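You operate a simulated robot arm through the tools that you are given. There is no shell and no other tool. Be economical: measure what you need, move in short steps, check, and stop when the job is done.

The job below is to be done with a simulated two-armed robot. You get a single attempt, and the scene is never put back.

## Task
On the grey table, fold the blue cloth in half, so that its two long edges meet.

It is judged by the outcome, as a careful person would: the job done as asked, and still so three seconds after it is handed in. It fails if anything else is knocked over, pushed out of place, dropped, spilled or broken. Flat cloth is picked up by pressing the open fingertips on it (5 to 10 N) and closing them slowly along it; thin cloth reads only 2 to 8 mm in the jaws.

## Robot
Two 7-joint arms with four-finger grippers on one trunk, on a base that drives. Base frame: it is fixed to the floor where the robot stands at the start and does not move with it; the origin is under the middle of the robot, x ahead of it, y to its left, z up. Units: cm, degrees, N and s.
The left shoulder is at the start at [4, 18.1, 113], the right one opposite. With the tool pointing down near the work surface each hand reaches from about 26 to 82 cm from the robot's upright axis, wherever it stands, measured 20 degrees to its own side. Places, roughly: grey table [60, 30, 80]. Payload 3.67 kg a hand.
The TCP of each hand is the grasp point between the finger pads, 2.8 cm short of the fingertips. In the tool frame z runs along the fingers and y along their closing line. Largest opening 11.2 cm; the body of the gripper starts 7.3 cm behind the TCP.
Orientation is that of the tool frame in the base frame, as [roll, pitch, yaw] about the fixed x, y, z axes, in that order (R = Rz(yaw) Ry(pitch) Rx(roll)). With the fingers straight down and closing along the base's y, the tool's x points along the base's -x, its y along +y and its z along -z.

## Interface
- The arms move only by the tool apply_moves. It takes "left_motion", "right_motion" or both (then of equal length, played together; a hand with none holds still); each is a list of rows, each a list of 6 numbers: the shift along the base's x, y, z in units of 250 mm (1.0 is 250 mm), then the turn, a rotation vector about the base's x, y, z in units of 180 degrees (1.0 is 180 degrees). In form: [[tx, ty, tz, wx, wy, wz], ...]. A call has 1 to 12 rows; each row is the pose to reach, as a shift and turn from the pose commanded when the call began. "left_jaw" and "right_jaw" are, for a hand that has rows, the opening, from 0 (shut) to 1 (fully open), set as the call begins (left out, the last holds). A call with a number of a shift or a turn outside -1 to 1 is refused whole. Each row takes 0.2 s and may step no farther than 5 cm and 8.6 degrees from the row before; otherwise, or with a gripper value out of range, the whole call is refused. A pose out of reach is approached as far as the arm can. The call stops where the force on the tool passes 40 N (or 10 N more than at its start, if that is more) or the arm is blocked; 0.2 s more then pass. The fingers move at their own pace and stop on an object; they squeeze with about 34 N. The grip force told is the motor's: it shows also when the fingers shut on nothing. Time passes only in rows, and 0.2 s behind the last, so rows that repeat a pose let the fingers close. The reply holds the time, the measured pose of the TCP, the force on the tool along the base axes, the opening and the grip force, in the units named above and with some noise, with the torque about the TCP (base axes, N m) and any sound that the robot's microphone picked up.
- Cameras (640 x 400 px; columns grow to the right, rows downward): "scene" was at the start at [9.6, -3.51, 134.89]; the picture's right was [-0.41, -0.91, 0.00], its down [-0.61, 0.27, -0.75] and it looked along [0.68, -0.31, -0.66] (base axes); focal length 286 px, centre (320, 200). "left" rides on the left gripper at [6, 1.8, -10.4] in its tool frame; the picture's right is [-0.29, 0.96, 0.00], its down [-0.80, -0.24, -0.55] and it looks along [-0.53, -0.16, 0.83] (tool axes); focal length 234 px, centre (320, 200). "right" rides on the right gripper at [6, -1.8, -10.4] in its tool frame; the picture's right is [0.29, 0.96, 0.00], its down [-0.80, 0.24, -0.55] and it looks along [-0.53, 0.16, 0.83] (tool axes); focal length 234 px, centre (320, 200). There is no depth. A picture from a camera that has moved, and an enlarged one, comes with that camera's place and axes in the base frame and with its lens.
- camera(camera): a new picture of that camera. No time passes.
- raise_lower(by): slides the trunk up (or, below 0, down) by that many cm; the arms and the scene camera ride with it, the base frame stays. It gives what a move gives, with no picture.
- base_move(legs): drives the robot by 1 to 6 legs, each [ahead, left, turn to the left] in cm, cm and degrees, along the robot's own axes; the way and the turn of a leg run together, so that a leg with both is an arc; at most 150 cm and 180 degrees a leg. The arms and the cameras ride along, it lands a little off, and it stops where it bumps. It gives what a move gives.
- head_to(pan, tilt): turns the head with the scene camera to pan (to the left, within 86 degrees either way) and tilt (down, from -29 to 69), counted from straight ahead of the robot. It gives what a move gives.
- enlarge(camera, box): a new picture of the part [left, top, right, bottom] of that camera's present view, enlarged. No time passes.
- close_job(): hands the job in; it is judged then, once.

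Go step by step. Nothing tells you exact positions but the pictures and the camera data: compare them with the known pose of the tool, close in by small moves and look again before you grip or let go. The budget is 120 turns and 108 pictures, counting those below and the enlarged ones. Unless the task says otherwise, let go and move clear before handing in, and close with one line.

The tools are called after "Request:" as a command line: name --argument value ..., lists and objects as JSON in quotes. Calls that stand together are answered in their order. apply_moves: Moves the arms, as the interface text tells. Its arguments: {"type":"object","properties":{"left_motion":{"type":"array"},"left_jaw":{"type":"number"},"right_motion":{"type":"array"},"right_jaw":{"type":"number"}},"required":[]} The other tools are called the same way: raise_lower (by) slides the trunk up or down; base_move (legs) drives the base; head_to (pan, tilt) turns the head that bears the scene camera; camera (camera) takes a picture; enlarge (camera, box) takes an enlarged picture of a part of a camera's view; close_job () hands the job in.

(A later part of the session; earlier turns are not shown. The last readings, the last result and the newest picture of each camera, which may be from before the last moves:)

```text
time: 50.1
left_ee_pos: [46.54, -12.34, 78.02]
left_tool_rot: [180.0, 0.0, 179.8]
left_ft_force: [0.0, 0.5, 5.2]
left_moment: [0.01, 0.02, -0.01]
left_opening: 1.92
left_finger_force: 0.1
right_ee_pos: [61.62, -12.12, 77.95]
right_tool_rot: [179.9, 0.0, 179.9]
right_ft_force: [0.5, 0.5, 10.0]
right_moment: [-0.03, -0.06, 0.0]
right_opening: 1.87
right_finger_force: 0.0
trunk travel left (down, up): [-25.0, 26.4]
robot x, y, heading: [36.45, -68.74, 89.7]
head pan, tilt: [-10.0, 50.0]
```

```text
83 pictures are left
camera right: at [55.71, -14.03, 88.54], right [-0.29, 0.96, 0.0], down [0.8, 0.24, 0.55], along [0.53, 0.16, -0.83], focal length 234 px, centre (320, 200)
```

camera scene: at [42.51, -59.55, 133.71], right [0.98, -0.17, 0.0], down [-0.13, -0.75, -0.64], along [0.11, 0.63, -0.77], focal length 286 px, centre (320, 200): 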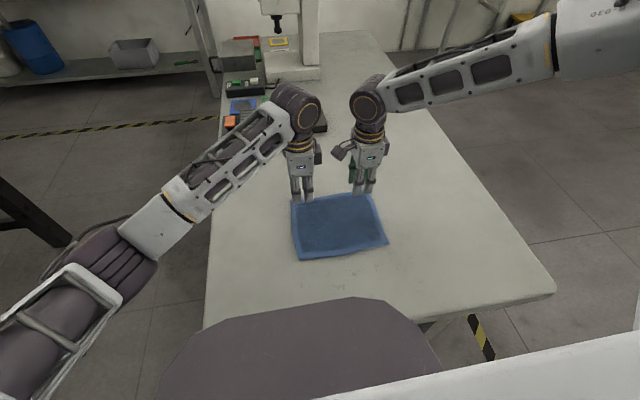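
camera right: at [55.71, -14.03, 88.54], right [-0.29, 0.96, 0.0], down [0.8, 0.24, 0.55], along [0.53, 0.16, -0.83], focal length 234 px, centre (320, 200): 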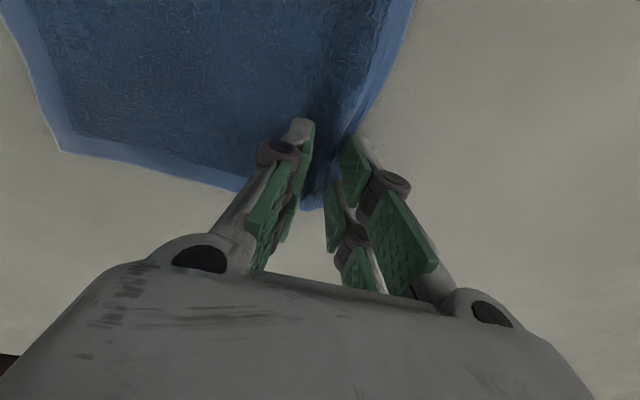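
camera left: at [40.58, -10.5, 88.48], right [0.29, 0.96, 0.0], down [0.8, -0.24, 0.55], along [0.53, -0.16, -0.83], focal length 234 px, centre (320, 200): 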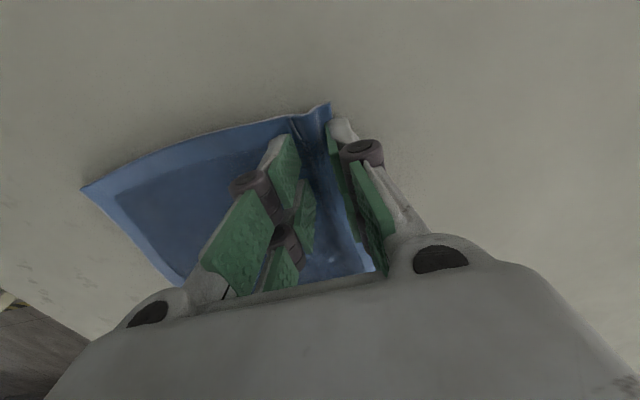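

The ridge is forming between the fingers at both corners. I'll go on closing.

Request:
apply_moves --left_motion '[[0, 0, -0.002, 0, 0, 0], [0, 0, -0.002, 0, 0, 0]]' --right_motion '[[0, 0, 0, 0, 0, 0], [0, 0, 0, 0, 0, 0]]' --left_jaw 0.13 --right_jaw 0.13

Request:
apply_moves --left_motion '[[0, 0, 0, 0, 0, 0], [0, 0, 0, 0, 0, 0]]' --right_motion '[[0, 0, 0, 0, 0, 0], [0, 0, 0, 0, 0, 0]]' --left_jaw 0.08 --right_jaw 0.08

Request:
apply_moves --left_motion '[[0, 0, 0, 0, 0, 0], [0, 0, 0, 0, 0, 0], [0, 0, 0, 0, 0, 0]]' --right_motion '[[0, 0, 0, 0, 0, 0], [0, 0, 0, 0, 0, 0], [0, 0, 0, 0, 0, 0]]' --left_jaw 0.0 --right_jaw 0.0

Request:
camera --camera "left"

Request:
camera --camera "right"

```text
time: 50.8
left_ee_pos: [46.42, -12.24, 78.07]
left_tool_rot: [180.0, 0.0, 179.9]
left_ft_force: [0.2, 0.4, 5.8]
left_moment: [0.0, 0.06, -0.02]
left_opening: 1.36
left_finger_force: 0.1
right_ee_pos: [61.77, -12.05, 78.07]
right_tool_rot: [179.9, 0.0, 179.9]
right_ft_force: [0.2, 0.4, 9.0]
right_moment: [-0.01, -0.03, 0.0]
right_opening: 1.34
right_finger_force: 0.1
trunk travel left (down, up): [-25.0, 26.4]
robot x, y, heading: [36.27, -69.24, 90.2]
head pan, tilt: [-10.0, 50.0]
```

```text
time: 51.4
left_ee_pos: [46.5, -12.2, 77.99]
left_tool_rot: [-180.0, 0.0, 179.9]
left_ft_force: [0.1, 0.6, 5.5]
left_moment: [-0.01, 0.06, 0.0]
left_opening: 0.92
left_finger_force: 0.3
right_ee_pos: [61.83, -11.98, 77.99]
right_tool_rot: [179.8, 0.0, 179.9]
right_ft_force: [-0.2, -0.4, 7.5]
right_moment: [-0.03, 0.03, 0.03]
right_opening: 0.94
right_finger_force: 5.8
trunk travel left (down, up): [-25.0, 26.4]
robot x, y, heading: [36.33, -68.76, 89.9]
head pan, tilt: [-10.0, 50.0]
```

```text
time: 52.1
left_ee_pos: [46.47, -12.31, 77.96]
left_tool_rot: [-179.9, 0.0, 179.9]
left_ft_force: [0.8, -0.7, 4.4]
left_moment: [-0.01, 0.01, 0.02]
left_opening: 0.48
left_finger_force: 33.6
right_ee_pos: [61.68, -12.03, 78.06]
right_tool_rot: [-179.9, 0.0, 179.8]
right_ft_force: [-0.8, -1.2, 7.0]
right_moment: [-0.04, 0.09, -0.01]
right_opening: 0.51
right_finger_force: 34.1
trunk travel left (down, up): [-25.0, 26.4]
robot x, y, heading: [36.36, -69.23, 90.0]
head pan, tilt: [-10.0, 50.0]
```

```text
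82 pictures are left
camera left: at [40.58, -10.51, 88.42], right [0.29, 0.96, 0.0], down [0.8, -0.24, 0.55], along [0.53, -0.16, -0.83], focal length 234 px, centre (320, 200)
```

left: 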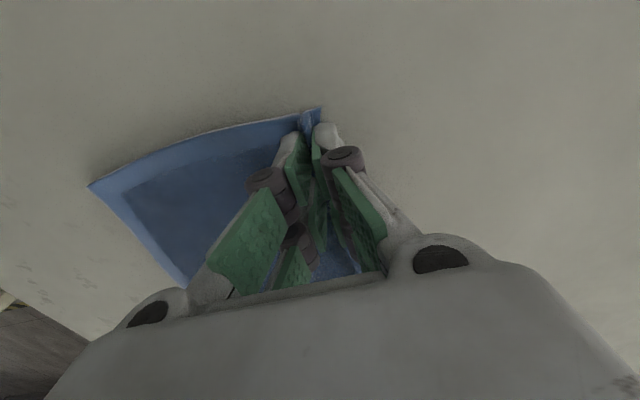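

```text
81 pictures are left
camera right: at [55.71, -14.08, 88.49], right [-0.29, 0.96, 0.0], down [0.8, 0.24, 0.55], along [0.53, 0.16, -0.83], focal length 234 px, centre (320, 200)
```

right: 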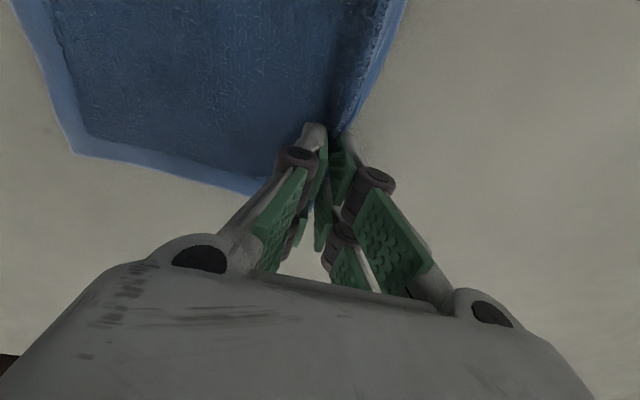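

Both jaws read about 5 mm with cloth gripped. I'll lift a little to check.

Request:
apply_moves --left_motion '[[0, 0, 0.05, 0, 0, 0], [0, 0, 0.1, 0, 0, 0], [0, 0, 0.16, 0, 0, 0], [0, 0, 0.22, 0, 0, 0]]' --right_motion '[[0, 0, 0.05, 0, 0, 0], [0, 0, 0.1, 0, 0, 0], [0, 0, 0.16, 0, 0, 0], [0, 0, 0.22, 0, 0, 0]]'

Request:
enlarge --camera "scene" --box '[275, 130, 435, 270]'

Request:
camera --camera "left"

```text
time: 53.1
left_ee_pos: [46.47, -12.33, 83.42]
left_tool_rot: [-180.0, 0.1, 179.8]
left_ft_force: [0.9, -0.4, 0.0]
left_moment: [0.03, -0.04, -0.01]
left_opening: 0.44
left_finger_force: 34.4
right_ee_pos: [61.66, -11.97, 83.49]
right_tool_rot: [-180.0, 0.0, 179.8]
right_ft_force: [-1.1, -0.9, 0.6]
right_moment: [0.05, 0.03, 0.02]
right_opening: 0.48
right_finger_force: 33.8
trunk travel left (down, up): [-25.0, 26.4]
robot x, y, heading: [36.47, -68.75, 89.9]
head pan, tilt: [-10.0, 50.0]
```

```text
2.86 times, centred on (355, 200) of scene
camera zoom: at [37.66, -59.62, 133.71], right [0.98, -0.17, 0.0], down [-0.13, -0.75, -0.64], along [0.11, 0.63, -0.77], focal length 816 px, centre (220, 200)
```

zoom: 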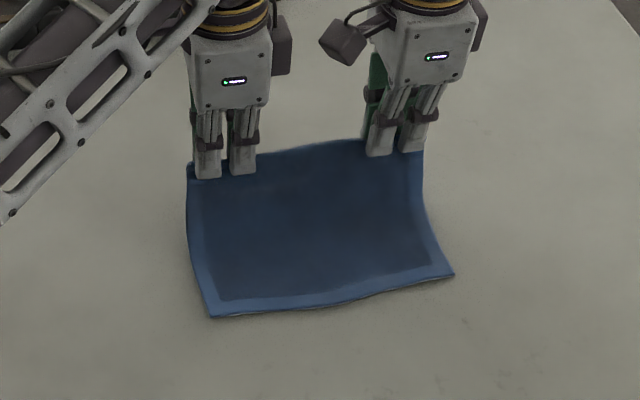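

```text
79 pictures are left
camera left: at [40.58, -10.45, 93.94], right [0.29, 0.96, 0.0], down [0.8, -0.24, 0.55], along [0.53, -0.16, -0.83], focal length 234 px, centre (320, 200)
```

left: 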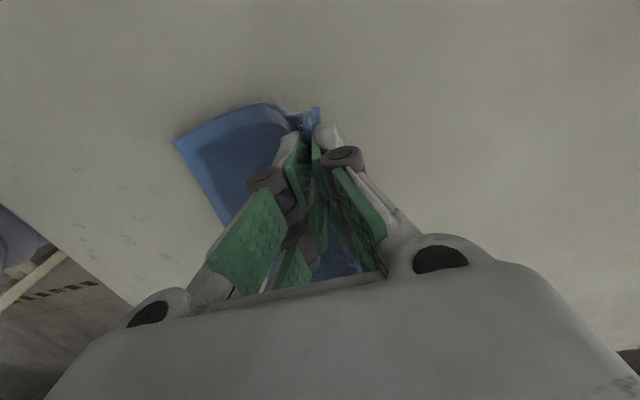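

Both corners are held firmly and the near edge is still in place. Now I'll carry the edge over in an arc toward the robot, tilting the palms toward me so the strip lands flat.

Request:
apply_moves --left_motion '[[0, -0.036, 0.012, 0.0139, 0, 0], [0, -0.072, 0.024, 0.0278, 0, 0], [0, -0.11, 0.034, 0.0417, 0, 0], [0, -0.148, 0.044, 0.0556, 0, 0], [0, -0.184, 0.044, 0.0722, 0, 0], [0, -0.22, 0.044, 0.0889, 0, 0], [0, -0.254, 0.042, 0.1056, 0, 0], [0, -0.288, 0.04, 0.1222, 0, 0], [0, -0.322, 0.026, 0.1389, 0, 0], [0, -0.356, 0.012, 0.1556, 0, 0]]' --right_motion '[[0, -0.036, 0.012, 0.0139, 0, 0], [0, -0.072, 0.024, 0.0278, 0, 0], [0, -0.11, 0.034, 0.0417, 0, 0], [0, -0.148, 0.044, 0.0556, 0, 0], [0, -0.184, 0.044, 0.0722, 0, 0], [0, -0.22, 0.044, 0.0889, 0, 0], [0, -0.254, 0.042, 0.1056, 0, 0], [0, -0.288, 0.04, 0.1222, 0, 0], [0, -0.322, 0.026, 0.1389, 0, 0], [0, -0.356, 0.012, 0.1556, 0, 0]]'

Request:
enlarge --camera "scene" --box '[275, 130, 435, 270]'

Request:
camera --camera "left"

Request:
camera --camera "right"

```text
time: 55.4
left_ee_pos: [46.62, -21.1, 83.79]
left_tool_rot: [151.9, -0.1, 179.9]
left_ft_force: [0.0, -0.2, -0.3]
left_moment: [-0.1, -0.02, 0.0]
left_opening: 0.45
left_finger_force: 33.9
right_ee_pos: [61.8, -20.85, 83.77]
right_tool_rot: [151.9, -0.1, 179.9]
right_ft_force: [-0.4, -0.4, -1.0]
right_moment: [-0.08, -0.03, 0.0]
right_opening: 0.48
right_finger_force: 33.4
trunk travel left (down, up): [-25.0, 26.4]
robot x, y, heading: [36.22, -69.34, 89.8]
head pan, tilt: [-10.0, 50.0]
```

```text
2.86 times, centred on (355, 200) of scene
camera zoom: at [37.68, -59.63, 133.71], right [0.98, -0.17, 0.0], down [-0.13, -0.75, -0.64], along [0.11, 0.63, -0.77], focal length 816 px, centre (220, 200)
```

zoom: 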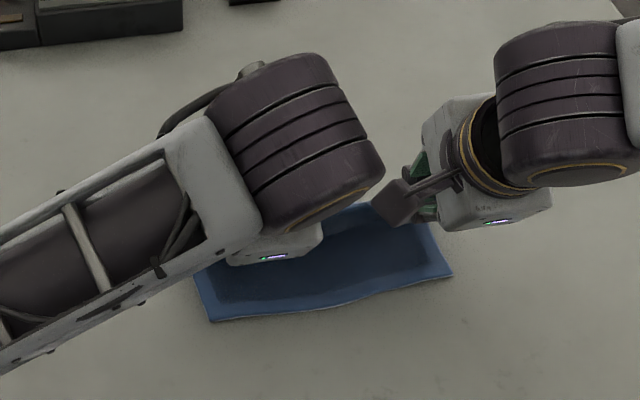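

```text
77 pictures are left
camera left: at [40.63, -24.51, 93.83], right [0.29, 0.84, 0.45], down [0.8, -0.47, 0.38], along [0.53, 0.25, -0.81], focal length 234 px, centre (320, 200)
```

left: 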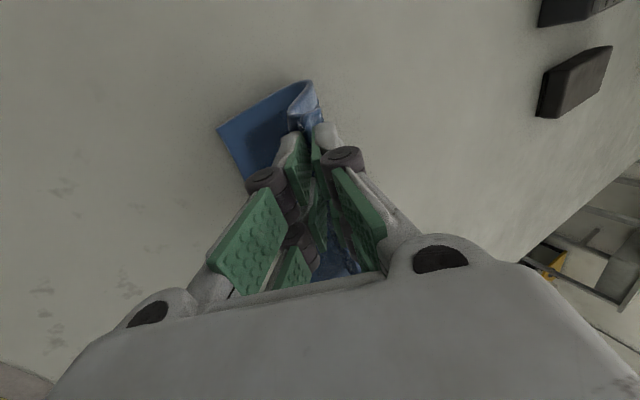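

```text
76 pictures are left
camera right: at [55.74, -27.63, 92.23], right [-0.29, 0.84, 0.45], down [0.8, -0.05, 0.6], along [0.53, 0.53, -0.66], focal length 234 px, centre (320, 200)
```

right: 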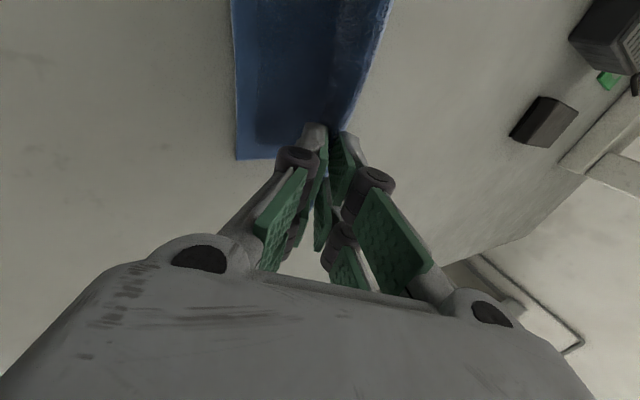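

The fold is progressing well, and I'll finish the arc.

Request:
apply_moves --left_motion '[[0, -0.036, -0.02, 0.02, 0, 0], [0, -0.072, -0.04, 0.0389, 0, 0], [0, -0.104, -0.07, 0.058, 0, 0], [0, -0.136, -0.1, 0.077, 0, 0], [0, -0.168, -0.132, 0.0944, 0, 0], [0, -0.19, -0.165, 0.108, 0, 0], [0, -0.212, -0.195, 0.122, 0, 0], [0, -0.212, -0.195, 0.122, 0, 0]]' --right_motion '[[0, -0.036, -0.02, 0.02, 0, 0], [0, -0.072, -0.04, 0.0389, 0, 0], [0, -0.104, -0.07, 0.058, 0, 0], [0, -0.136, -0.1, 0.077, 0, 0], [0, -0.168, -0.132, 0.0944, 0, 0], [0, -0.19, -0.165, 0.108, 0, 0], [0, -0.212, -0.195, 0.122, 0, 0], [0, -0.212, -0.195, 0.122, 0, 0]]'

Request:
camera --camera "scene"

Request:
camera --camera "left"

Request:
camera --camera "right"

```text
time: 56.4
left_ee_pos: [47.24, -24.94, 81.52]
left_tool_rot: [137.4, 0.9, 178.9]
left_ft_force: [19.0, 1.5, 2.3]
left_moment: [0.0, -0.37, -0.3]
left_opening: 0.44
left_finger_force: 33.8
right_ee_pos: [64.05, -24.37, 82.72]
right_tool_rot: [137.8, -1.0, -178.9]
right_ft_force: [-19.1, -1.3, -1.1]
right_moment: [-0.05, 0.38, 0.38]
right_opening: 0.43
right_finger_force: 34.4
right hand out of reach, approached as far as the arm can: row 2, 3, 4, 5
trunk travel left (down, up): [-25.0, 26.4]
robot x, y, heading: [36.78, -68.93, 90.1]
head pan, tilt: [-10.0, 50.0]
stopped in row 5 (left hand): the force on the tool passed its limit at 43 N (the readings are from after the stop); the commanded pose is now the measured one
```

```text
75 pictures are left
camera scene: at [37.69, -59.59, 133.71], right [0.98, -0.17, 0.0], down [-0.13, -0.75, -0.64], along [0.11, 0.63, -0.77], focal length 286 px, centre (320, 200)
```

scene: 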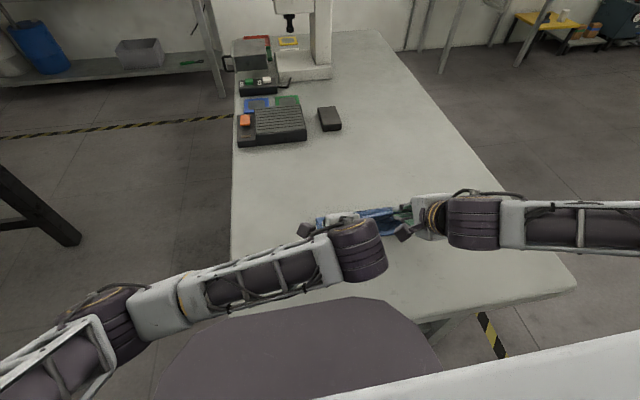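

```text
74 pictures are left
camera left: at [41.16, -30.54, 90.33], right [0.29, 0.7, 0.65], down [0.78, -0.57, 0.26], along [0.55, 0.44, -0.71], focal length 234 px, centre (320, 200)
```

left: 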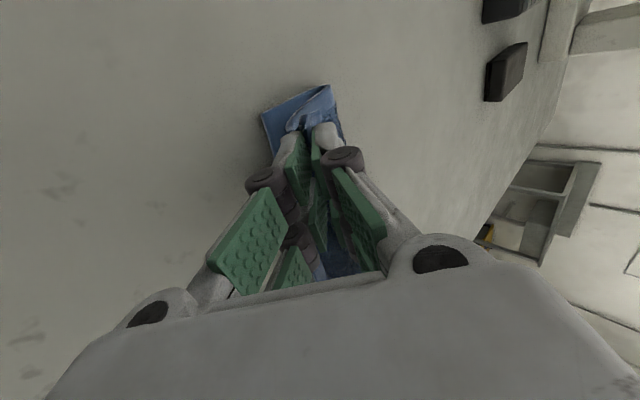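

```text
73 pictures are left
camera right: at [58.37, -33.03, 89.43], right [-0.29, 0.7, 0.65], down [0.81, -0.18, 0.56], along [0.51, 0.69, -0.52], focal length 234 px, centre (320, 200)
```

right: 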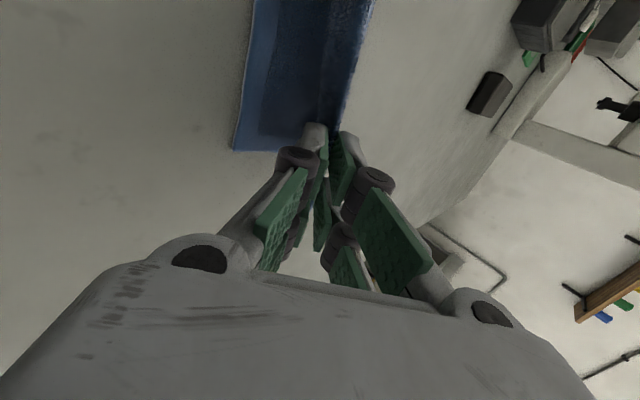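

The right arm can't hold that much tilt and drifted in x, stretching the cloth. I'll reduce the right hand's tilt to relieve it and bring both hands back to their x positions.

Request:
apply_moves --right_motion '[[-0.03, 0.008, 0.006, -0.026, 0, 0], [-0.06, 0.016, 0.012, -0.052, 0, 0], [-0.092, 0.022, 0.016, -0.078, 0, 0], [-0.092, 0.022, 0.016, -0.078, 0, 0]]' --left_motion '[[0, 0, 0, 0, 0, 0], [-0.01, 0, 0, 0, 0, 0], [-0.028, 0, 0, 0, 0, 0], [-0.028, 0, 0, 0, 0, 0]]'

```text
time: 57.4
left_ee_pos: [46.34, -24.77, 81.37]
left_tool_rot: [137.6, 0.6, 179.3]
left_ft_force: [1.0, 0.1, -0.8]
left_moment: [0.01, 0.0, -0.06]
left_opening: 0.43
left_finger_force: 33.6
right_ee_pos: [62.07, -23.8, 83.16]
right_tool_rot: [151.9, -0.7, -179.4]
right_ft_force: [-0.6, 0.1, 0.1]
right_moment: [0.05, 0.02, 0.03]
right_opening: 0.47
right_finger_force: 33.6
trunk travel left (down, up): [-25.0, 26.4]
robot x, y, heading: [36.49, -68.92, 89.9]
head pan, tilt: [-10.0, 50.0]
```

The tension is gone. Now I'll lower the folded edge toward the near edge.

Request:
apply_moves --right_motion '[[0, -0.02, -0.03, 0, 0, 0], [0, -0.04, -0.065, 0, 0, 0], [0, -0.06, -0.1, 0, 0, 0], [0, -0.072, -0.136, 0, 0, 0], [0, -0.072, -0.136, 0, 0, 0]]' --left_motion '[[0, -0.015, -0.02, 0, 0, 0], [0, -0.03, -0.04, 0, 0, 0], [0, -0.045, -0.06, 0, 0, 0], [0, -0.06, -0.084, 0, 0, 0], [0, -0.06, -0.084, 0, 0, 0]]'

Request:
camera --camera "left"

Request:
camera --camera "right"

Request:
enlarge --camera "scene" --box '[275, 150, 435, 290]'

```text
time: 58.6
left_ee_pos: [46.3, -26.32, 79.2]
left_tool_rot: [137.5, 0.6, 179.2]
left_ft_force: [-0.2, -0.4, 0.0]
left_moment: [0.01, 0.02, 0.0]
left_opening: 0.44
left_finger_force: 34.0
right_ee_pos: [62.07, -25.38, 79.72]
right_tool_rot: [151.9, -0.8, -179.3]
right_ft_force: [-0.4, 0.4, -0.4]
right_moment: [0.12, 0.06, 0.0]
right_opening: 0.43
right_finger_force: 33.8
trunk travel left (down, up): [-25.0, 26.4]
robot x, y, heading: [36.33, -69.15, 89.9]
head pan, tilt: [-10.0, 50.0]
```

```text
72 pictures are left
camera left: at [40.24, -32.02, 88.08], right [0.29, 0.7, 0.65], down [0.79, -0.56, 0.26], along [0.54, 0.44, -0.72], focal length 234 px, centre (320, 200)
```

left: 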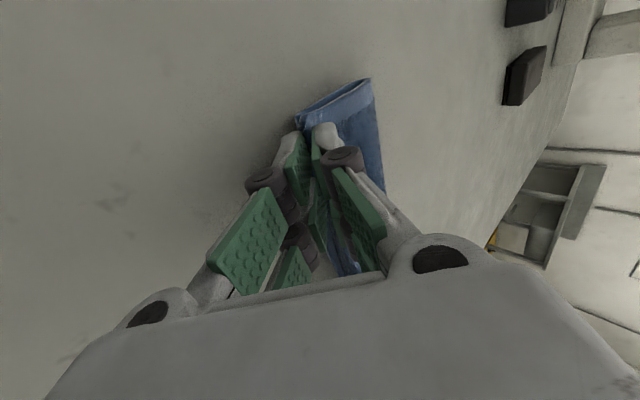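

```text
71 pictures are left
camera right: at [56.25, -32.29, 88.17], right [-0.29, 0.84, 0.45], down [0.81, -0.04, 0.59], along [0.52, 0.54, -0.67], focal length 234 px, centre (320, 200)
```

right: 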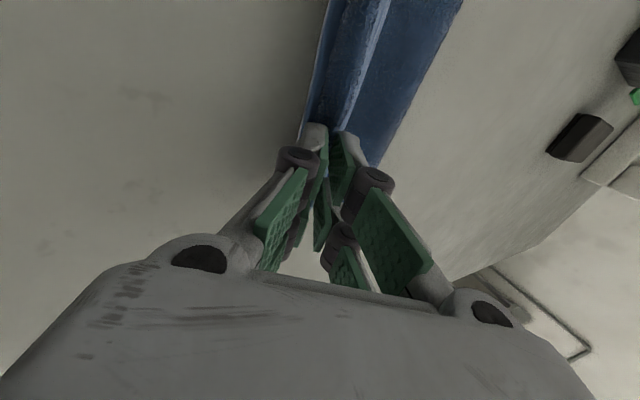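

```text
2.86 times, centred on (355, 220) of scene
camera zoom: at [37.67, -59.56, 133.71], right [0.98, -0.17, 0.0], down [-0.13, -0.75, -0.64], along [0.11, 0.63, -0.77], focal length 816 px, centre (220, 143)
```

zoom: 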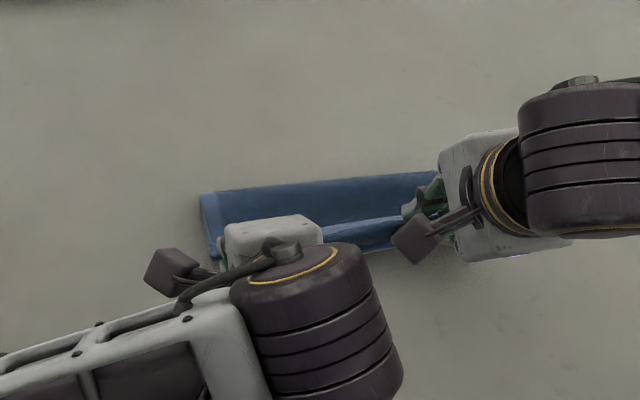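

The crease lies near y≈−19, which is right. I'll check the top edge against the bottom edge up close.

Request:
enlarge --camera "right" --box '[220, 0, 480, 180]'

Request:
enlarge --camera "left" --box '[240, 60, 420, 180]'

```text
2.22 times, centred on (350, 90) of right
camera zoom: at [56.25, -32.29, 88.17], right [-0.29, 0.84, 0.45], down [0.81, -0.04, 0.59], along [0.52, 0.54, -0.67], focal length 520 px, centre (253, 444)
```

zoom: 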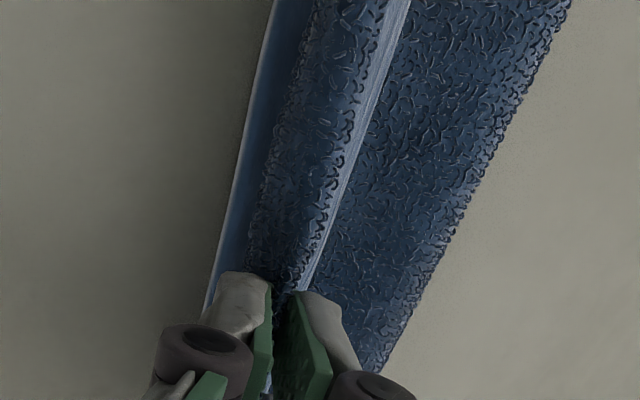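

```text
3.33 times, centred on (330, 120) of left
camera zoom: at [40.24, -32.02, 88.08], right [0.29, 0.7, 0.65], down [0.79, -0.56, 0.26], along [0.54, 0.44, -0.72], focal length 781 px, centre (287, 467)
```

zoom: 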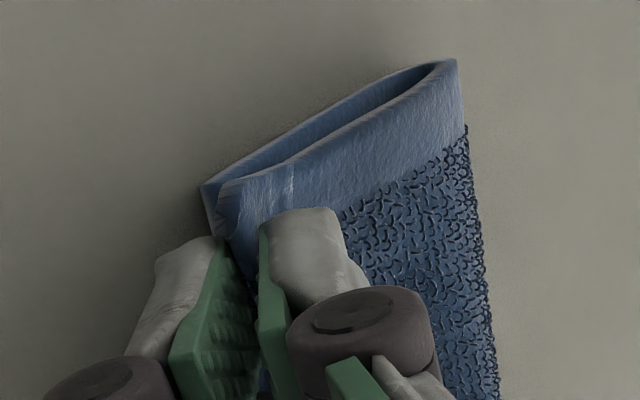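

The edges look close. I'll open the jaws partly and see how the strip relaxes.

Request:
apply_moves --right_motion '[[0, 0, 0, 0, 0, 0], [0, 0, 0, 0, 0, 0], [0, 0, 0, 0, 0, 0]]' --left_motion '[[0, 0, 0, 0, 0, 0], [0, 0, 0, 0, 0, 0], [0, 0, 0, 0, 0, 0]]' --left_jaw 0.2 --right_jaw 0.2

Request:
enlarge --camera "right" --box '[220, 0, 480, 180]'

Request:
enlarge --camera "left" --box '[240, 60, 420, 180]'

```text
time: 59.4
left_ee_pos: [46.34, -26.41, 79.24]
left_tool_rot: [137.5, 0.7, 179.2]
left_ft_force: [0.1, -0.4, -0.1]
left_moment: [0.01, 0.01, 0.01]
left_opening: 2.23
left_finger_force: 0.0
right_ee_pos: [62.11, -25.64, 79.71]
right_tool_rot: [151.9, -0.8, -179.2]
right_ft_force: [0.4, 0.2, 0.5]
right_moment: [-0.02, -0.01, 0.01]
right_opening: 2.24
right_finger_force: 0.2
trunk travel left (down, up): [-25.0, 26.4]
robot x, y, heading: [36.15, -69.27, 90.1]
head pan, tilt: [-10.0, 50.0]
```

```text
2.22 times, centred on (350, 90) of right
camera zoom: at [56.26, -32.29, 88.19], right [-0.29, 0.84, 0.46], down [0.81, -0.04, 0.59], along [0.51, 0.54, -0.67], focal length 520 px, centre (253, 444)
```

zoom: 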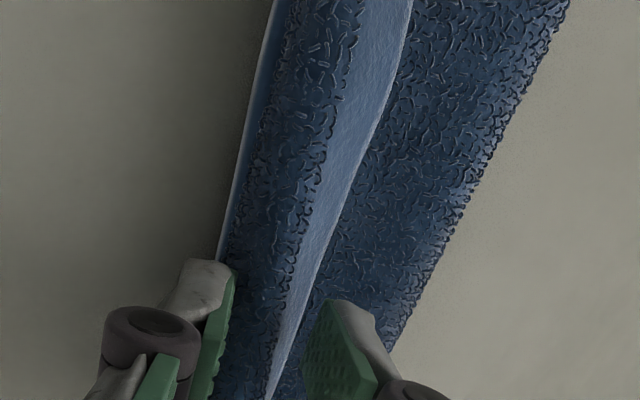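

```text
3.33 times, centred on (330, 120) of left
camera zoom: at [40.25, -32.01, 88.1], right [0.29, 0.7, 0.65], down [0.79, -0.56, 0.26], along [0.54, 0.44, -0.72], focal length 781 px, centre (287, 467)
```

zoom: 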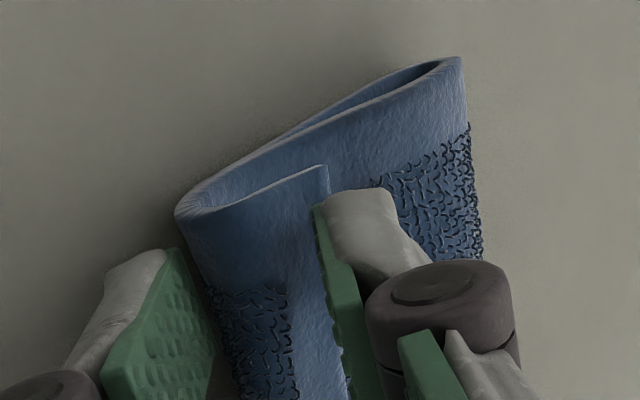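

The edge strip is curled back on top as a small flap. I'll retreat along the finger axis, then unroll the flap with closed fingertips.

Request:
apply_moves --right_motion '[[0, -0.019, 0.035, 0, 0, 0], [0, -0.038, 0.07, 0, 0, 0], [0, -0.057, 0.106, 0, 0, 0], [0, -0.076, 0.141, 0, 0, 0], [0, -0.1, 0.2, -0.03, 0, 0], [0, -0.1, 0.25, -0.06, 0, 0]]' --left_motion '[[0, -0.027, 0.03, 0, 0, 0], [0, -0.054, 0.06, 0, 0, 0], [0, -0.081, 0.09, 0, 0, 0], [0, -0.108, 0.12, 0, 0, 0], [0, -0.135, 0.18, -0.04, 0, 0], [0, -0.135, 0.25, -0.08, 0, 0]]'

Request:
enlarge --camera "right" --box '[180, 0, 500, 200]'

Request:
enlarge --camera "left" --box '[200, 40, 440, 220]'

Request:
camera --camera "scene"

```text
time: 60.8
left_ee_pos: [46.88, -29.74, 85.38]
left_tool_rot: [150.0, 1.6, 178.3]
left_ft_force: [-0.3, -0.7, -0.9]
left_moment: [0.06, 0.0, 0.02]
left_opening: 2.24
left_finger_force: 0.0
left hand out of reach, approached as far as the arm can: row 6
right_ee_pos: [62.0, -28.02, 86.02]
right_tool_rot: [162.9, -0.8, -179.3]
right_ft_force: [0.7, 0.8, 0.1]
right_moment: [-0.04, 0.0, -0.02]
right_opening: 2.24
right_finger_force: 0.0
right hand out of reach, approached as far as the arm can: row 4
trunk travel left (down, up): [-25.0, 26.4]
robot x, y, heading: [36.56, -69.58, 90.1]
head pan, tilt: [-10.0, 50.0]
```

```text
2.00 times, centred on (340, 100) of right
camera zoom: at [56.17, -32.98, 95.55], right [-0.29, 0.91, 0.29], down [0.81, 0.07, 0.59], along [0.51, 0.4, -0.76], focal length 468 px, centre (280, 400)
```

zoom: 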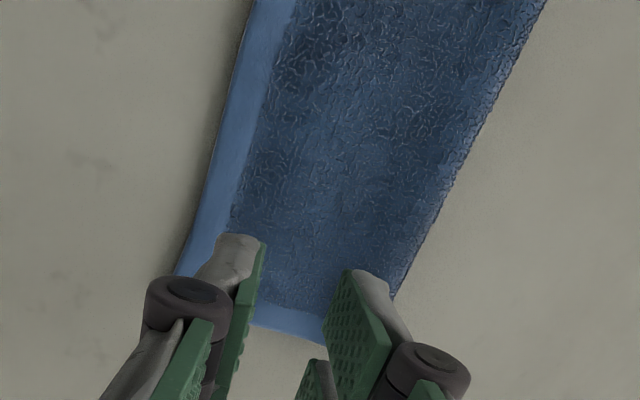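

```text
2.22 times, centred on (320, 130) of left
camera zoom: at [40.66, -33.17, 95.12], right [0.3, 0.82, 0.48], down [0.77, -0.51, 0.38], along [0.56, 0.26, -0.79], focal length 520 px, centre (320, 356)
```

zoom: 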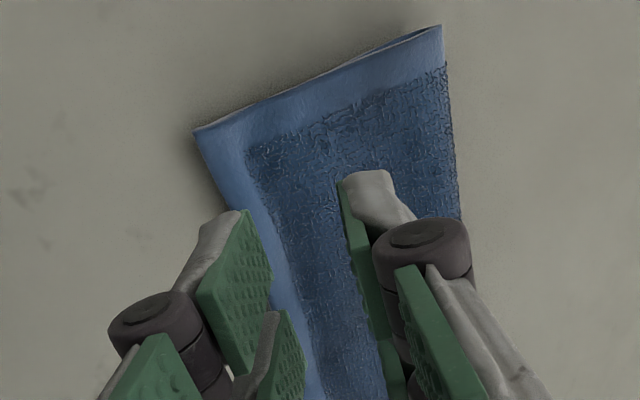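

```text
63 pictures are left
camera scene: at [37.61, -59.38, 133.71], right [0.98, -0.17, 0.0], down [-0.13, -0.76, -0.64], along [0.11, 0.63, -0.77], focal length 286 px, centre (320, 200)
```

scene: 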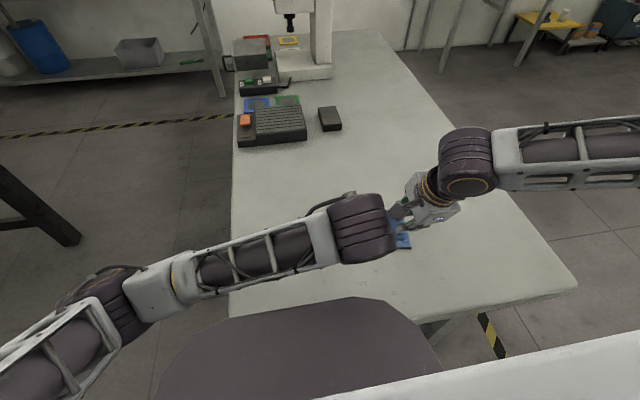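

The flap unrolled by itself and the cloth looks folded in half. I'll clear the hands to check how the edges line up.

Request:
apply_moves --right_motion '[[0.02, 0.02, 0.15, 0, 0, 0], [0.1, 0.04, 0.3, 0, 0, 0], [0.28, 0.06, 0.35, 0, 0, 0], [0.45, 0.06, 0.35, 0, 0, 0], [0.62, 0.06, 0.35, 0, 0, 0], [0.8, 0.06, 0.35, 0, 0, 0]]' --left_motion '[[-0.02, 0.04, 0.14, 0, 0, 0], [-0.1, 0.1, 0.28, 0, 0, 0], [-0.28, 0.15, 0.3, 0, 0, 0], [-0.45, 0.2, 0.3, 0, 0, 0], [-0.6, 0.2, 0.3, 0, 0, 0], [-0.75, 0.2, 0.3, 0, 0, 0]]'

Request:
camera --camera "scene"

Request:
enlarge --camera "scene" --box '[290, 180, 450, 280]'

```text
time: 62.2
left_ee_pos: [28.28, -24.72, 92.8]
left_tool_rot: [151.9, 0.9, 179.3]
left_ft_force: [0.1, 0.2, -0.3]
left_moment: [0.03, -0.02, 0.03]
left_opening: 2.23
left_finger_force: 0.1
right_ee_pos: [82.04, -26.63, 94.88]
right_tool_rot: [162.7, -0.8, -179.4]
right_ft_force: [0.4, -1.0, 0.4]
right_moment: [-0.03, 0.03, 0.04]
right_opening: 2.27
right_finger_force: 0.0
trunk travel left (down, up): [-25.0, 26.4]
robot x, y, heading: [36.23, -69.51, 89.9]
head pan, tilt: [-10.0, 50.0]
```

```text
62 pictures are left
camera scene: at [37.65, -59.61, 133.7], right [0.98, -0.17, 0.0], down [-0.13, -0.75, -0.64], along [0.11, 0.63, -0.77], focal length 286 px, centre (320, 200)
```

scene: 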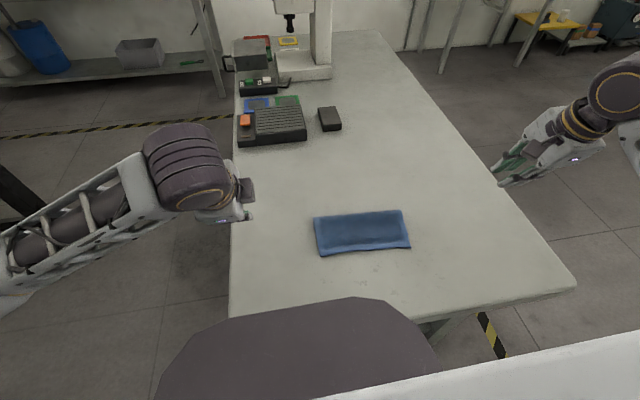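

```text
4.00 times, centred on (370, 230) of scene
camera zoom: at [37.65, -59.61, 133.7], right [0.98, -0.17, 0.0], down [-0.13, -0.75, -0.64], along [0.11, 0.63, -0.77], focal length 1143 px, centre (120, 80)
```

zoom: 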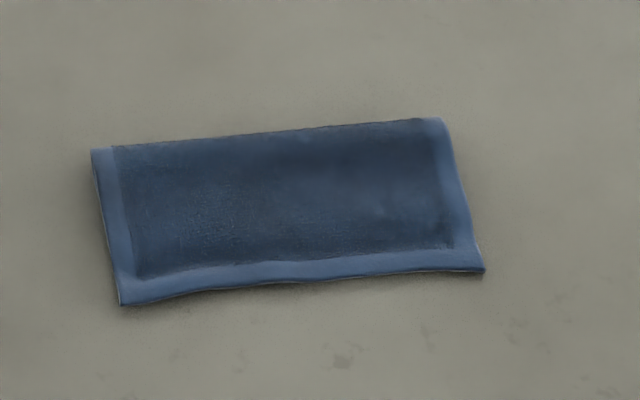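

The fold looks nearly right. I'll zoom in on the near corners to compare the two layers.

Request:
enlarge --camera "scene" --box '[385, 225, 425, 260]'

Request:
enlarge --camera "scene" --box '[305, 230, 345, 265]'

Request:
camera --camera "left"

Request:
camera --camera "right"

```text
11.43 times, centred on (405, 242) of scene
camera zoom: at [37.65, -59.61, 133.7], right [0.98, -0.17, 0.0], down [-0.13, -0.75, -0.64], along [0.11, 0.63, -0.77], focal length 3265 px, centre (-651, -286)
```

zoom: 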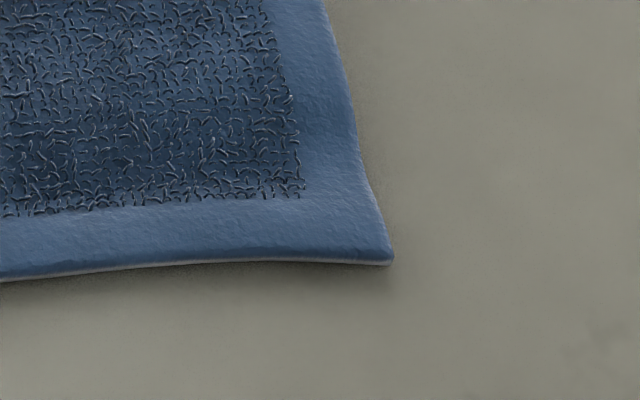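

```text
11.43 times, centred on (325, 248) of scene
camera zoom: at [37.65, -59.61, 133.7], right [0.98, -0.17, 0.0], down [-0.13, -0.75, -0.64], along [0.11, 0.63, -0.77], focal length 3265 px, centre (263, -343)
```

zoom: 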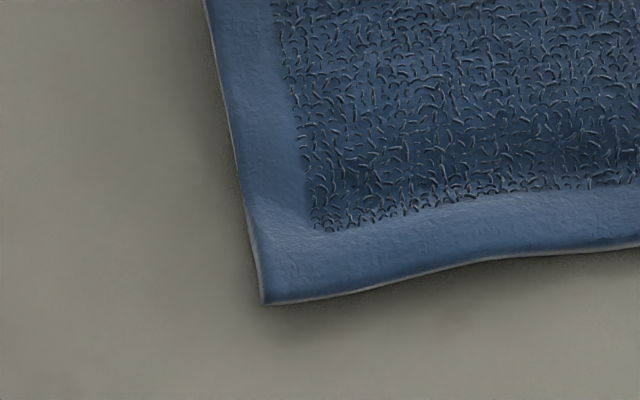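

```text
58 pictures are left
camera left: at [22.11, -28.02, 102.78], right [0.29, 0.84, 0.46], down [0.79, -0.48, 0.39], along [0.54, 0.25, -0.8], focal length 234 px, centre (320, 200)
```

left: 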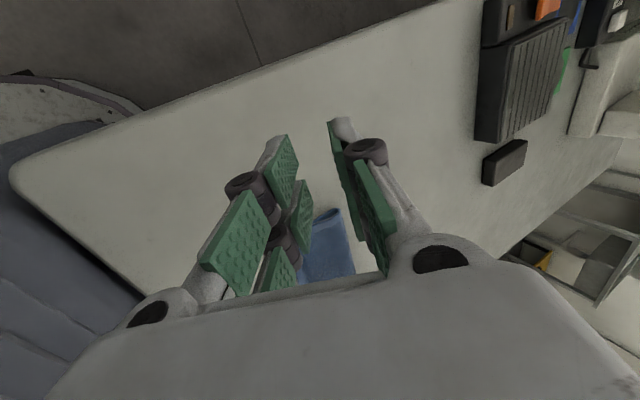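

```text
57 pictures are left
camera right: at [76.27, -31.7, 104.36], right [-0.29, 0.91, 0.29], down [0.81, 0.07, 0.59], along [0.51, 0.41, -0.76], focal length 234 px, centre (320, 200)
```

right: 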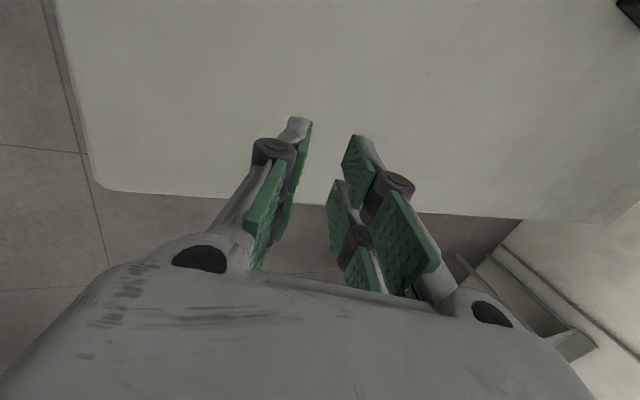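

The top layer seems to cover or slightly overhang the bottom edge, and I can't see beneath it from here. I'll back off and lower the trunk for a flatter view.

Request:
base_move --legs '[[-45, 0, 0]]'

Request:
raise_lower --by -16

Request:
head_to --pan -14 --tilt 30

Request:
camera --camera "scene"

```text
time: 65.0
left_ee_pos: [28.24, -69.72, 92.85]
left_tool_rot: [151.9, 0.7, 179.4]
left_ft_force: [-1.0, 0.0, 0.9]
left_moment: [0.03, 0.0, 0.02]
left_opening: 2.25
left_finger_force: 0.1
right_ee_pos: [82.04, -71.66, 94.73]
right_tool_rot: [162.5, -0.9, -179.5]
right_ft_force: [0.2, -1.0, 0.3]
right_moment: [0.01, -0.02, -0.01]
right_opening: 2.24
right_finger_force: 0.1
trunk travel left (down, up): [-25.0, 26.4]
robot x, y, heading: [35.88, -114.29, 89.6]
head pan, tilt: [-10.0, 50.0]
```

```text
time: 66.8
left_ee_pos: [28.36, -69.61, 76.71]
left_tool_rot: [151.9, 0.8, 179.3]
left_ft_force: [-0.2, -0.6, 0.6]
left_moment: [-0.01, 0.02, 0.0]
left_opening: 2.24
left_finger_force: 0.0
right_ee_pos: [82.01, -71.66, 78.68]
right_tool_rot: [162.8, -0.9, -179.5]
right_ft_force: [0.4, -0.2, 0.8]
right_moment: [-0.01, 0.03, 0.01]
right_opening: 2.24
right_finger_force: 0.1
trunk travel left (down, up): [-9.0, 42.4]
robot x, y, heading: [36.31, -114.5, 89.7]
head pan, tilt: [-10.0, 50.0]
```

```text
time: 67.7
left_ee_pos: [28.16, -69.59, 76.7]
left_tool_rot: [152.0, 0.8, 179.3]
left_ft_force: [-0.2, 0.5, -0.5]
left_moment: [0.03, 0.0, 0.01]
left_opening: 2.23
left_finger_force: 0.1
right_ee_pos: [82.06, -71.62, 78.74]
right_tool_rot: [162.7, -1.0, -179.5]
right_ft_force: [0.1, -0.8, 0.0]
right_moment: [-0.01, 0.01, -0.01]
right_opening: 2.26
right_finger_force: 0.1
trunk travel left (down, up): [-9.0, 42.4]
robot x, y, heading: [36.4, -114.44, 89.9]
head pan, tilt: [-14.0, 30.0]
```

```text
56 pictures are left
camera scene: at [38.46, -103.36, 120.55], right [0.97, -0.24, 0.0], down [-0.12, -0.49, -0.87], along [0.21, 0.84, -0.5], focal length 286 px, centre (320, 200)
```

scene: 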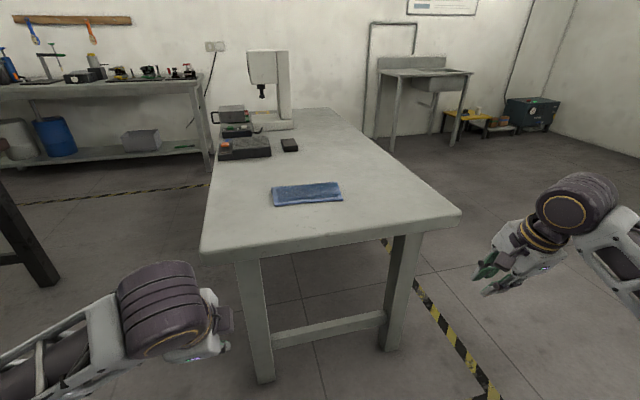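

Request:
enlarge --camera "scene" --box '[262, 175, 350, 213]'

Request:
enlarge --camera "scene" --box '[320, 183, 350, 208]'

Request:
enlarge --camera "scene" --box '[262, 186, 292, 211]'

```text
7.27 times, centred on (306, 194) of scene
camera zoom: at [38.46, -103.36, 120.55], right [0.97, -0.24, 0.0], down [-0.12, -0.49, -0.87], along [0.21, 0.84, -0.5], focal length 2078 px, centre (422, 244)
```

zoom: 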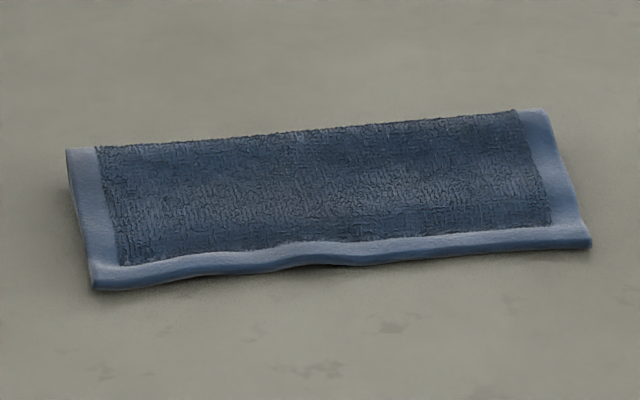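

```text
16.00 times, centred on (335, 196) of scene
camera zoom: at [38.46, -103.36, 120.55], right [0.97, -0.24, 0.0], down [-0.12, -0.49, -0.87], along [0.21, 0.84, -0.5], focal length 4571 px, centre (80, 272)
```

zoom: 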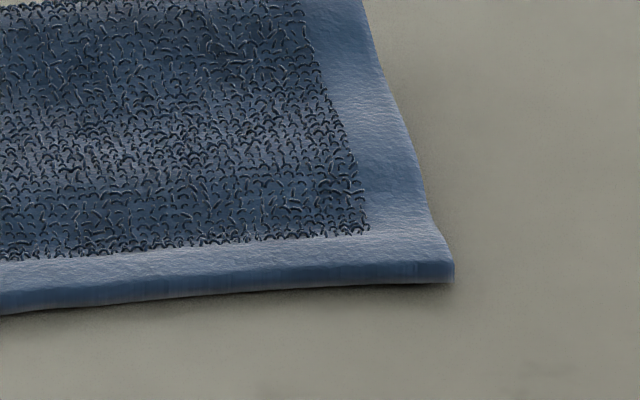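

```text
16.00 times, centred on (277, 198) of scene
camera zoom: at [38.46, -103.36, 120.55], right [0.97, -0.24, 0.0], down [-0.12, -0.49, -0.87], along [0.21, 0.84, -0.5], focal length 4571 px, centre (1008, 224)
```

zoom: 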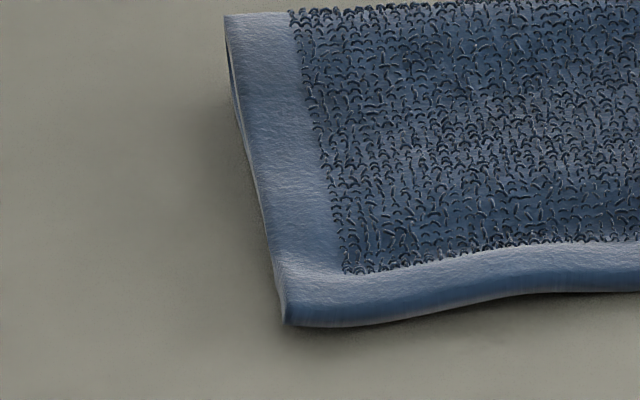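

Comparing measurements, the bottom layer slid toward +y during the lift, so the top layer overhangs it by roughly 1.5–2 cm. I'll go back, re-grip just the overhanging top edge, lift to see the bottom edge, and set it down aligned.

Request:
raise_lower --by 16

Request:
base_move --legs '[[34, 0, 0]]'

Request:
head_to --pan -20 --tilt 45

Request:
enlarge --camera "scene" --box '[250, 130, 410, 230]'

```text
time: 69.5
left_ee_pos: [28.28, -69.65, 92.82]
left_tool_rot: [151.9, 0.8, 179.3]
left_ft_force: [-0.2, 0.1, -0.6]
left_moment: [0.0, 0.0, -0.01]
left_opening: 2.24
left_finger_force: 0.0
right_ee_pos: [82.01, -71.61, 94.76]
right_tool_rot: [162.7, -0.9, -179.5]
right_ft_force: [-0.4, 0.4, -0.4]
right_moment: [-0.01, 0.0, -0.04]
right_opening: 2.24
right_finger_force: 0.1
trunk travel left (down, up): [-25.0, 26.4]
robot x, y, heading: [36.37, -114.03, 90.0]
head pan, tilt: [-14.0, 30.0]
```

```text
time: 71.8
left_ee_pos: [28.31, -35.32, 92.68]
left_tool_rot: [152.0, 0.7, 179.2]
left_ft_force: [-1.0, -0.1, -0.3]
left_moment: [0.02, -0.03, -0.04]
left_opening: 2.24
left_finger_force: 0.1
right_ee_pos: [82.15, -37.43, 94.83]
right_tool_rot: [162.7, -1.0, -179.6]
right_ft_force: [0.1, 0.6, -0.5]
right_moment: [0.0, -0.02, -0.02]
right_opening: 2.23
right_finger_force: 0.1
trunk travel left (down, up): [-25.0, 26.4]
robot x, y, heading: [36.62, -80.16, 89.7]
head pan, tilt: [-14.0, 30.0]
```

```text
time: 72.6
left_ee_pos: [28.43, -35.4, 92.87]
left_tool_rot: [151.9, 0.8, 179.2]
left_ft_force: [0.8, -0.4, -0.9]
left_moment: [0.0, -0.04, 0.01]
left_opening: 2.25
left_finger_force: 0.1
right_ee_pos: [82.2, -37.55, 94.88]
right_tool_rot: [162.7, -1.0, -179.6]
right_ft_force: [1.0, -0.1, 0.3]
right_moment: [0.02, 0.0, 0.03]
right_opening: 2.25
right_finger_force: 0.0
trunk travel left (down, up): [-25.0, 26.4]
robot x, y, heading: [36.33, -79.78, 89.6]
head pan, tilt: [-20.0, 45.0]
```

```text
4.00 times, centred on (330, 180) of scene
camera zoom: at [39.19, -70.32, 134.41], right [0.94, -0.35, 0.0], down [-0.24, -0.66, -0.71], along [0.24, 0.66, -0.71], focal length 1143 px, centre (280, 280)
```

zoom: 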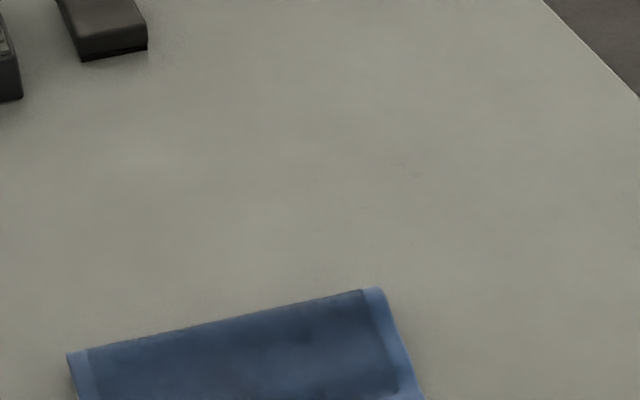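

Request:
apply_moves --left_motion '[[0.12, 0.06, 0, -0.026, 0, 0], [0.24, 0.12, 0, -0.052, 0, 0], [0.36, 0.18, -0.05, -0.078, 0, 0], [0.48, 0.24, -0.1, -0.104, 0, 0], [0.6, 0.3, -0.18, -0.13, 0, 0], [0.724, 0.336, -0.276, -0.1556, 0, 0], [0.724, 0.336, -0.276, -0.1556, 0, 0]]' --right_motion '[[-0.14, 0.06, 0, -0.016, 0, 0], [-0.28, 0.12, 0, -0.032, 0, 0], [-0.42, 0.18, -0.05, -0.048, 0, 0], [-0.56, 0.24, -0.12, -0.064, 0, 0], [-0.7, 0.3, -0.22, -0.08, 0, 0], [-0.82, 0.368, -0.356, -0.096, 0, 0], [-0.82, 0.368, -0.356, -0.096, 0, 0]]' --left_jaw 0.15 --right_jaw 0.15

Request:
camera --camera "left"

Request:
camera --camera "right"

Request:
camera --camera "scene"

```text
time: 74.2
left_ee_pos: [46.42, -27.21, 86.12]
left_tool_rot: [179.9, 1.1, 179.7]
left_ft_force: [0.3, 0.1, -0.3]
left_moment: [0.04, -0.02, 0.02]
left_opening: 1.66
left_finger_force: 0.1
right_ee_pos: [61.64, -28.47, 86.0]
right_tool_rot: [179.9, -0.9, -179.8]
right_ft_force: [0.0, 0.1, 0.1]
right_moment: [0.02, -0.01, -0.01]
right_opening: 1.69
right_finger_force: 0.0
trunk travel left (down, up): [-25.0, 26.4]
robot x, y, heading: [36.55, -79.83, 89.9]
head pan, tilt: [-20.0, 45.0]
```

```text
51 pictures are left
camera left: at [40.4, -25.37, 96.39], right [0.29, 0.96, 0.01], down [0.79, -0.25, 0.57], along [0.55, -0.16, -0.82], focal length 234 px, centre (320, 200)
```

left: 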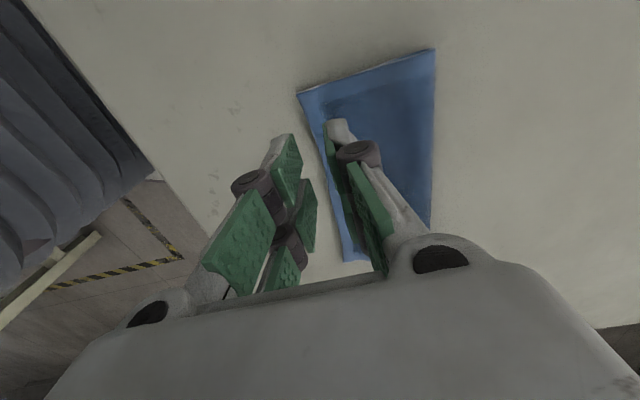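

```text
50 pictures are left
camera right: at [55.85, -30.43, 96.56], right [-0.29, 0.96, 0.01], down [0.81, 0.24, 0.54], along [0.52, 0.16, -0.84], focal length 234 px, centre (320, 200)
```

right: 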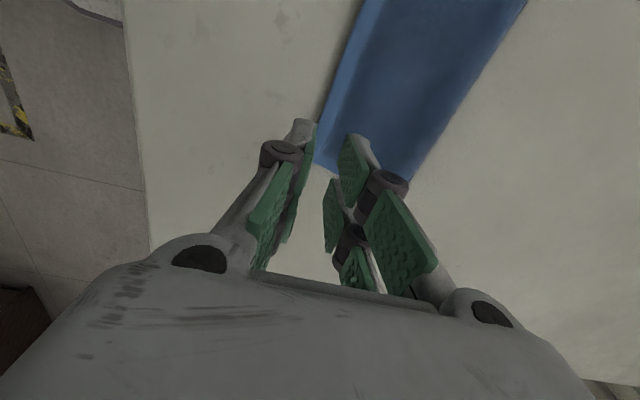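

```text
49 pictures are left
camera scene: at [39.16, -70.42, 134.41], right [0.94, -0.35, 0.0], down [-0.24, -0.66, -0.71], along [0.24, 0.66, -0.71], focal length 286 px, centre (320, 200)
```

scene: 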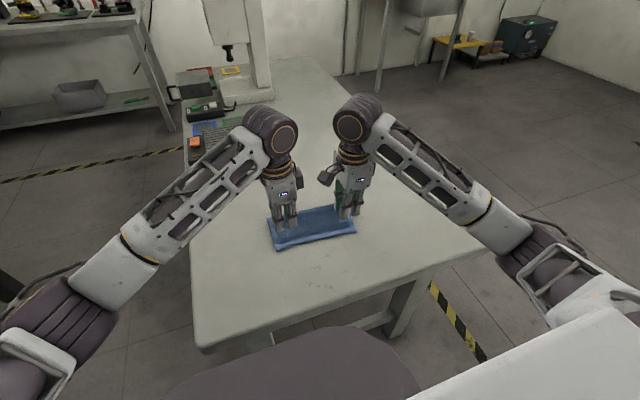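

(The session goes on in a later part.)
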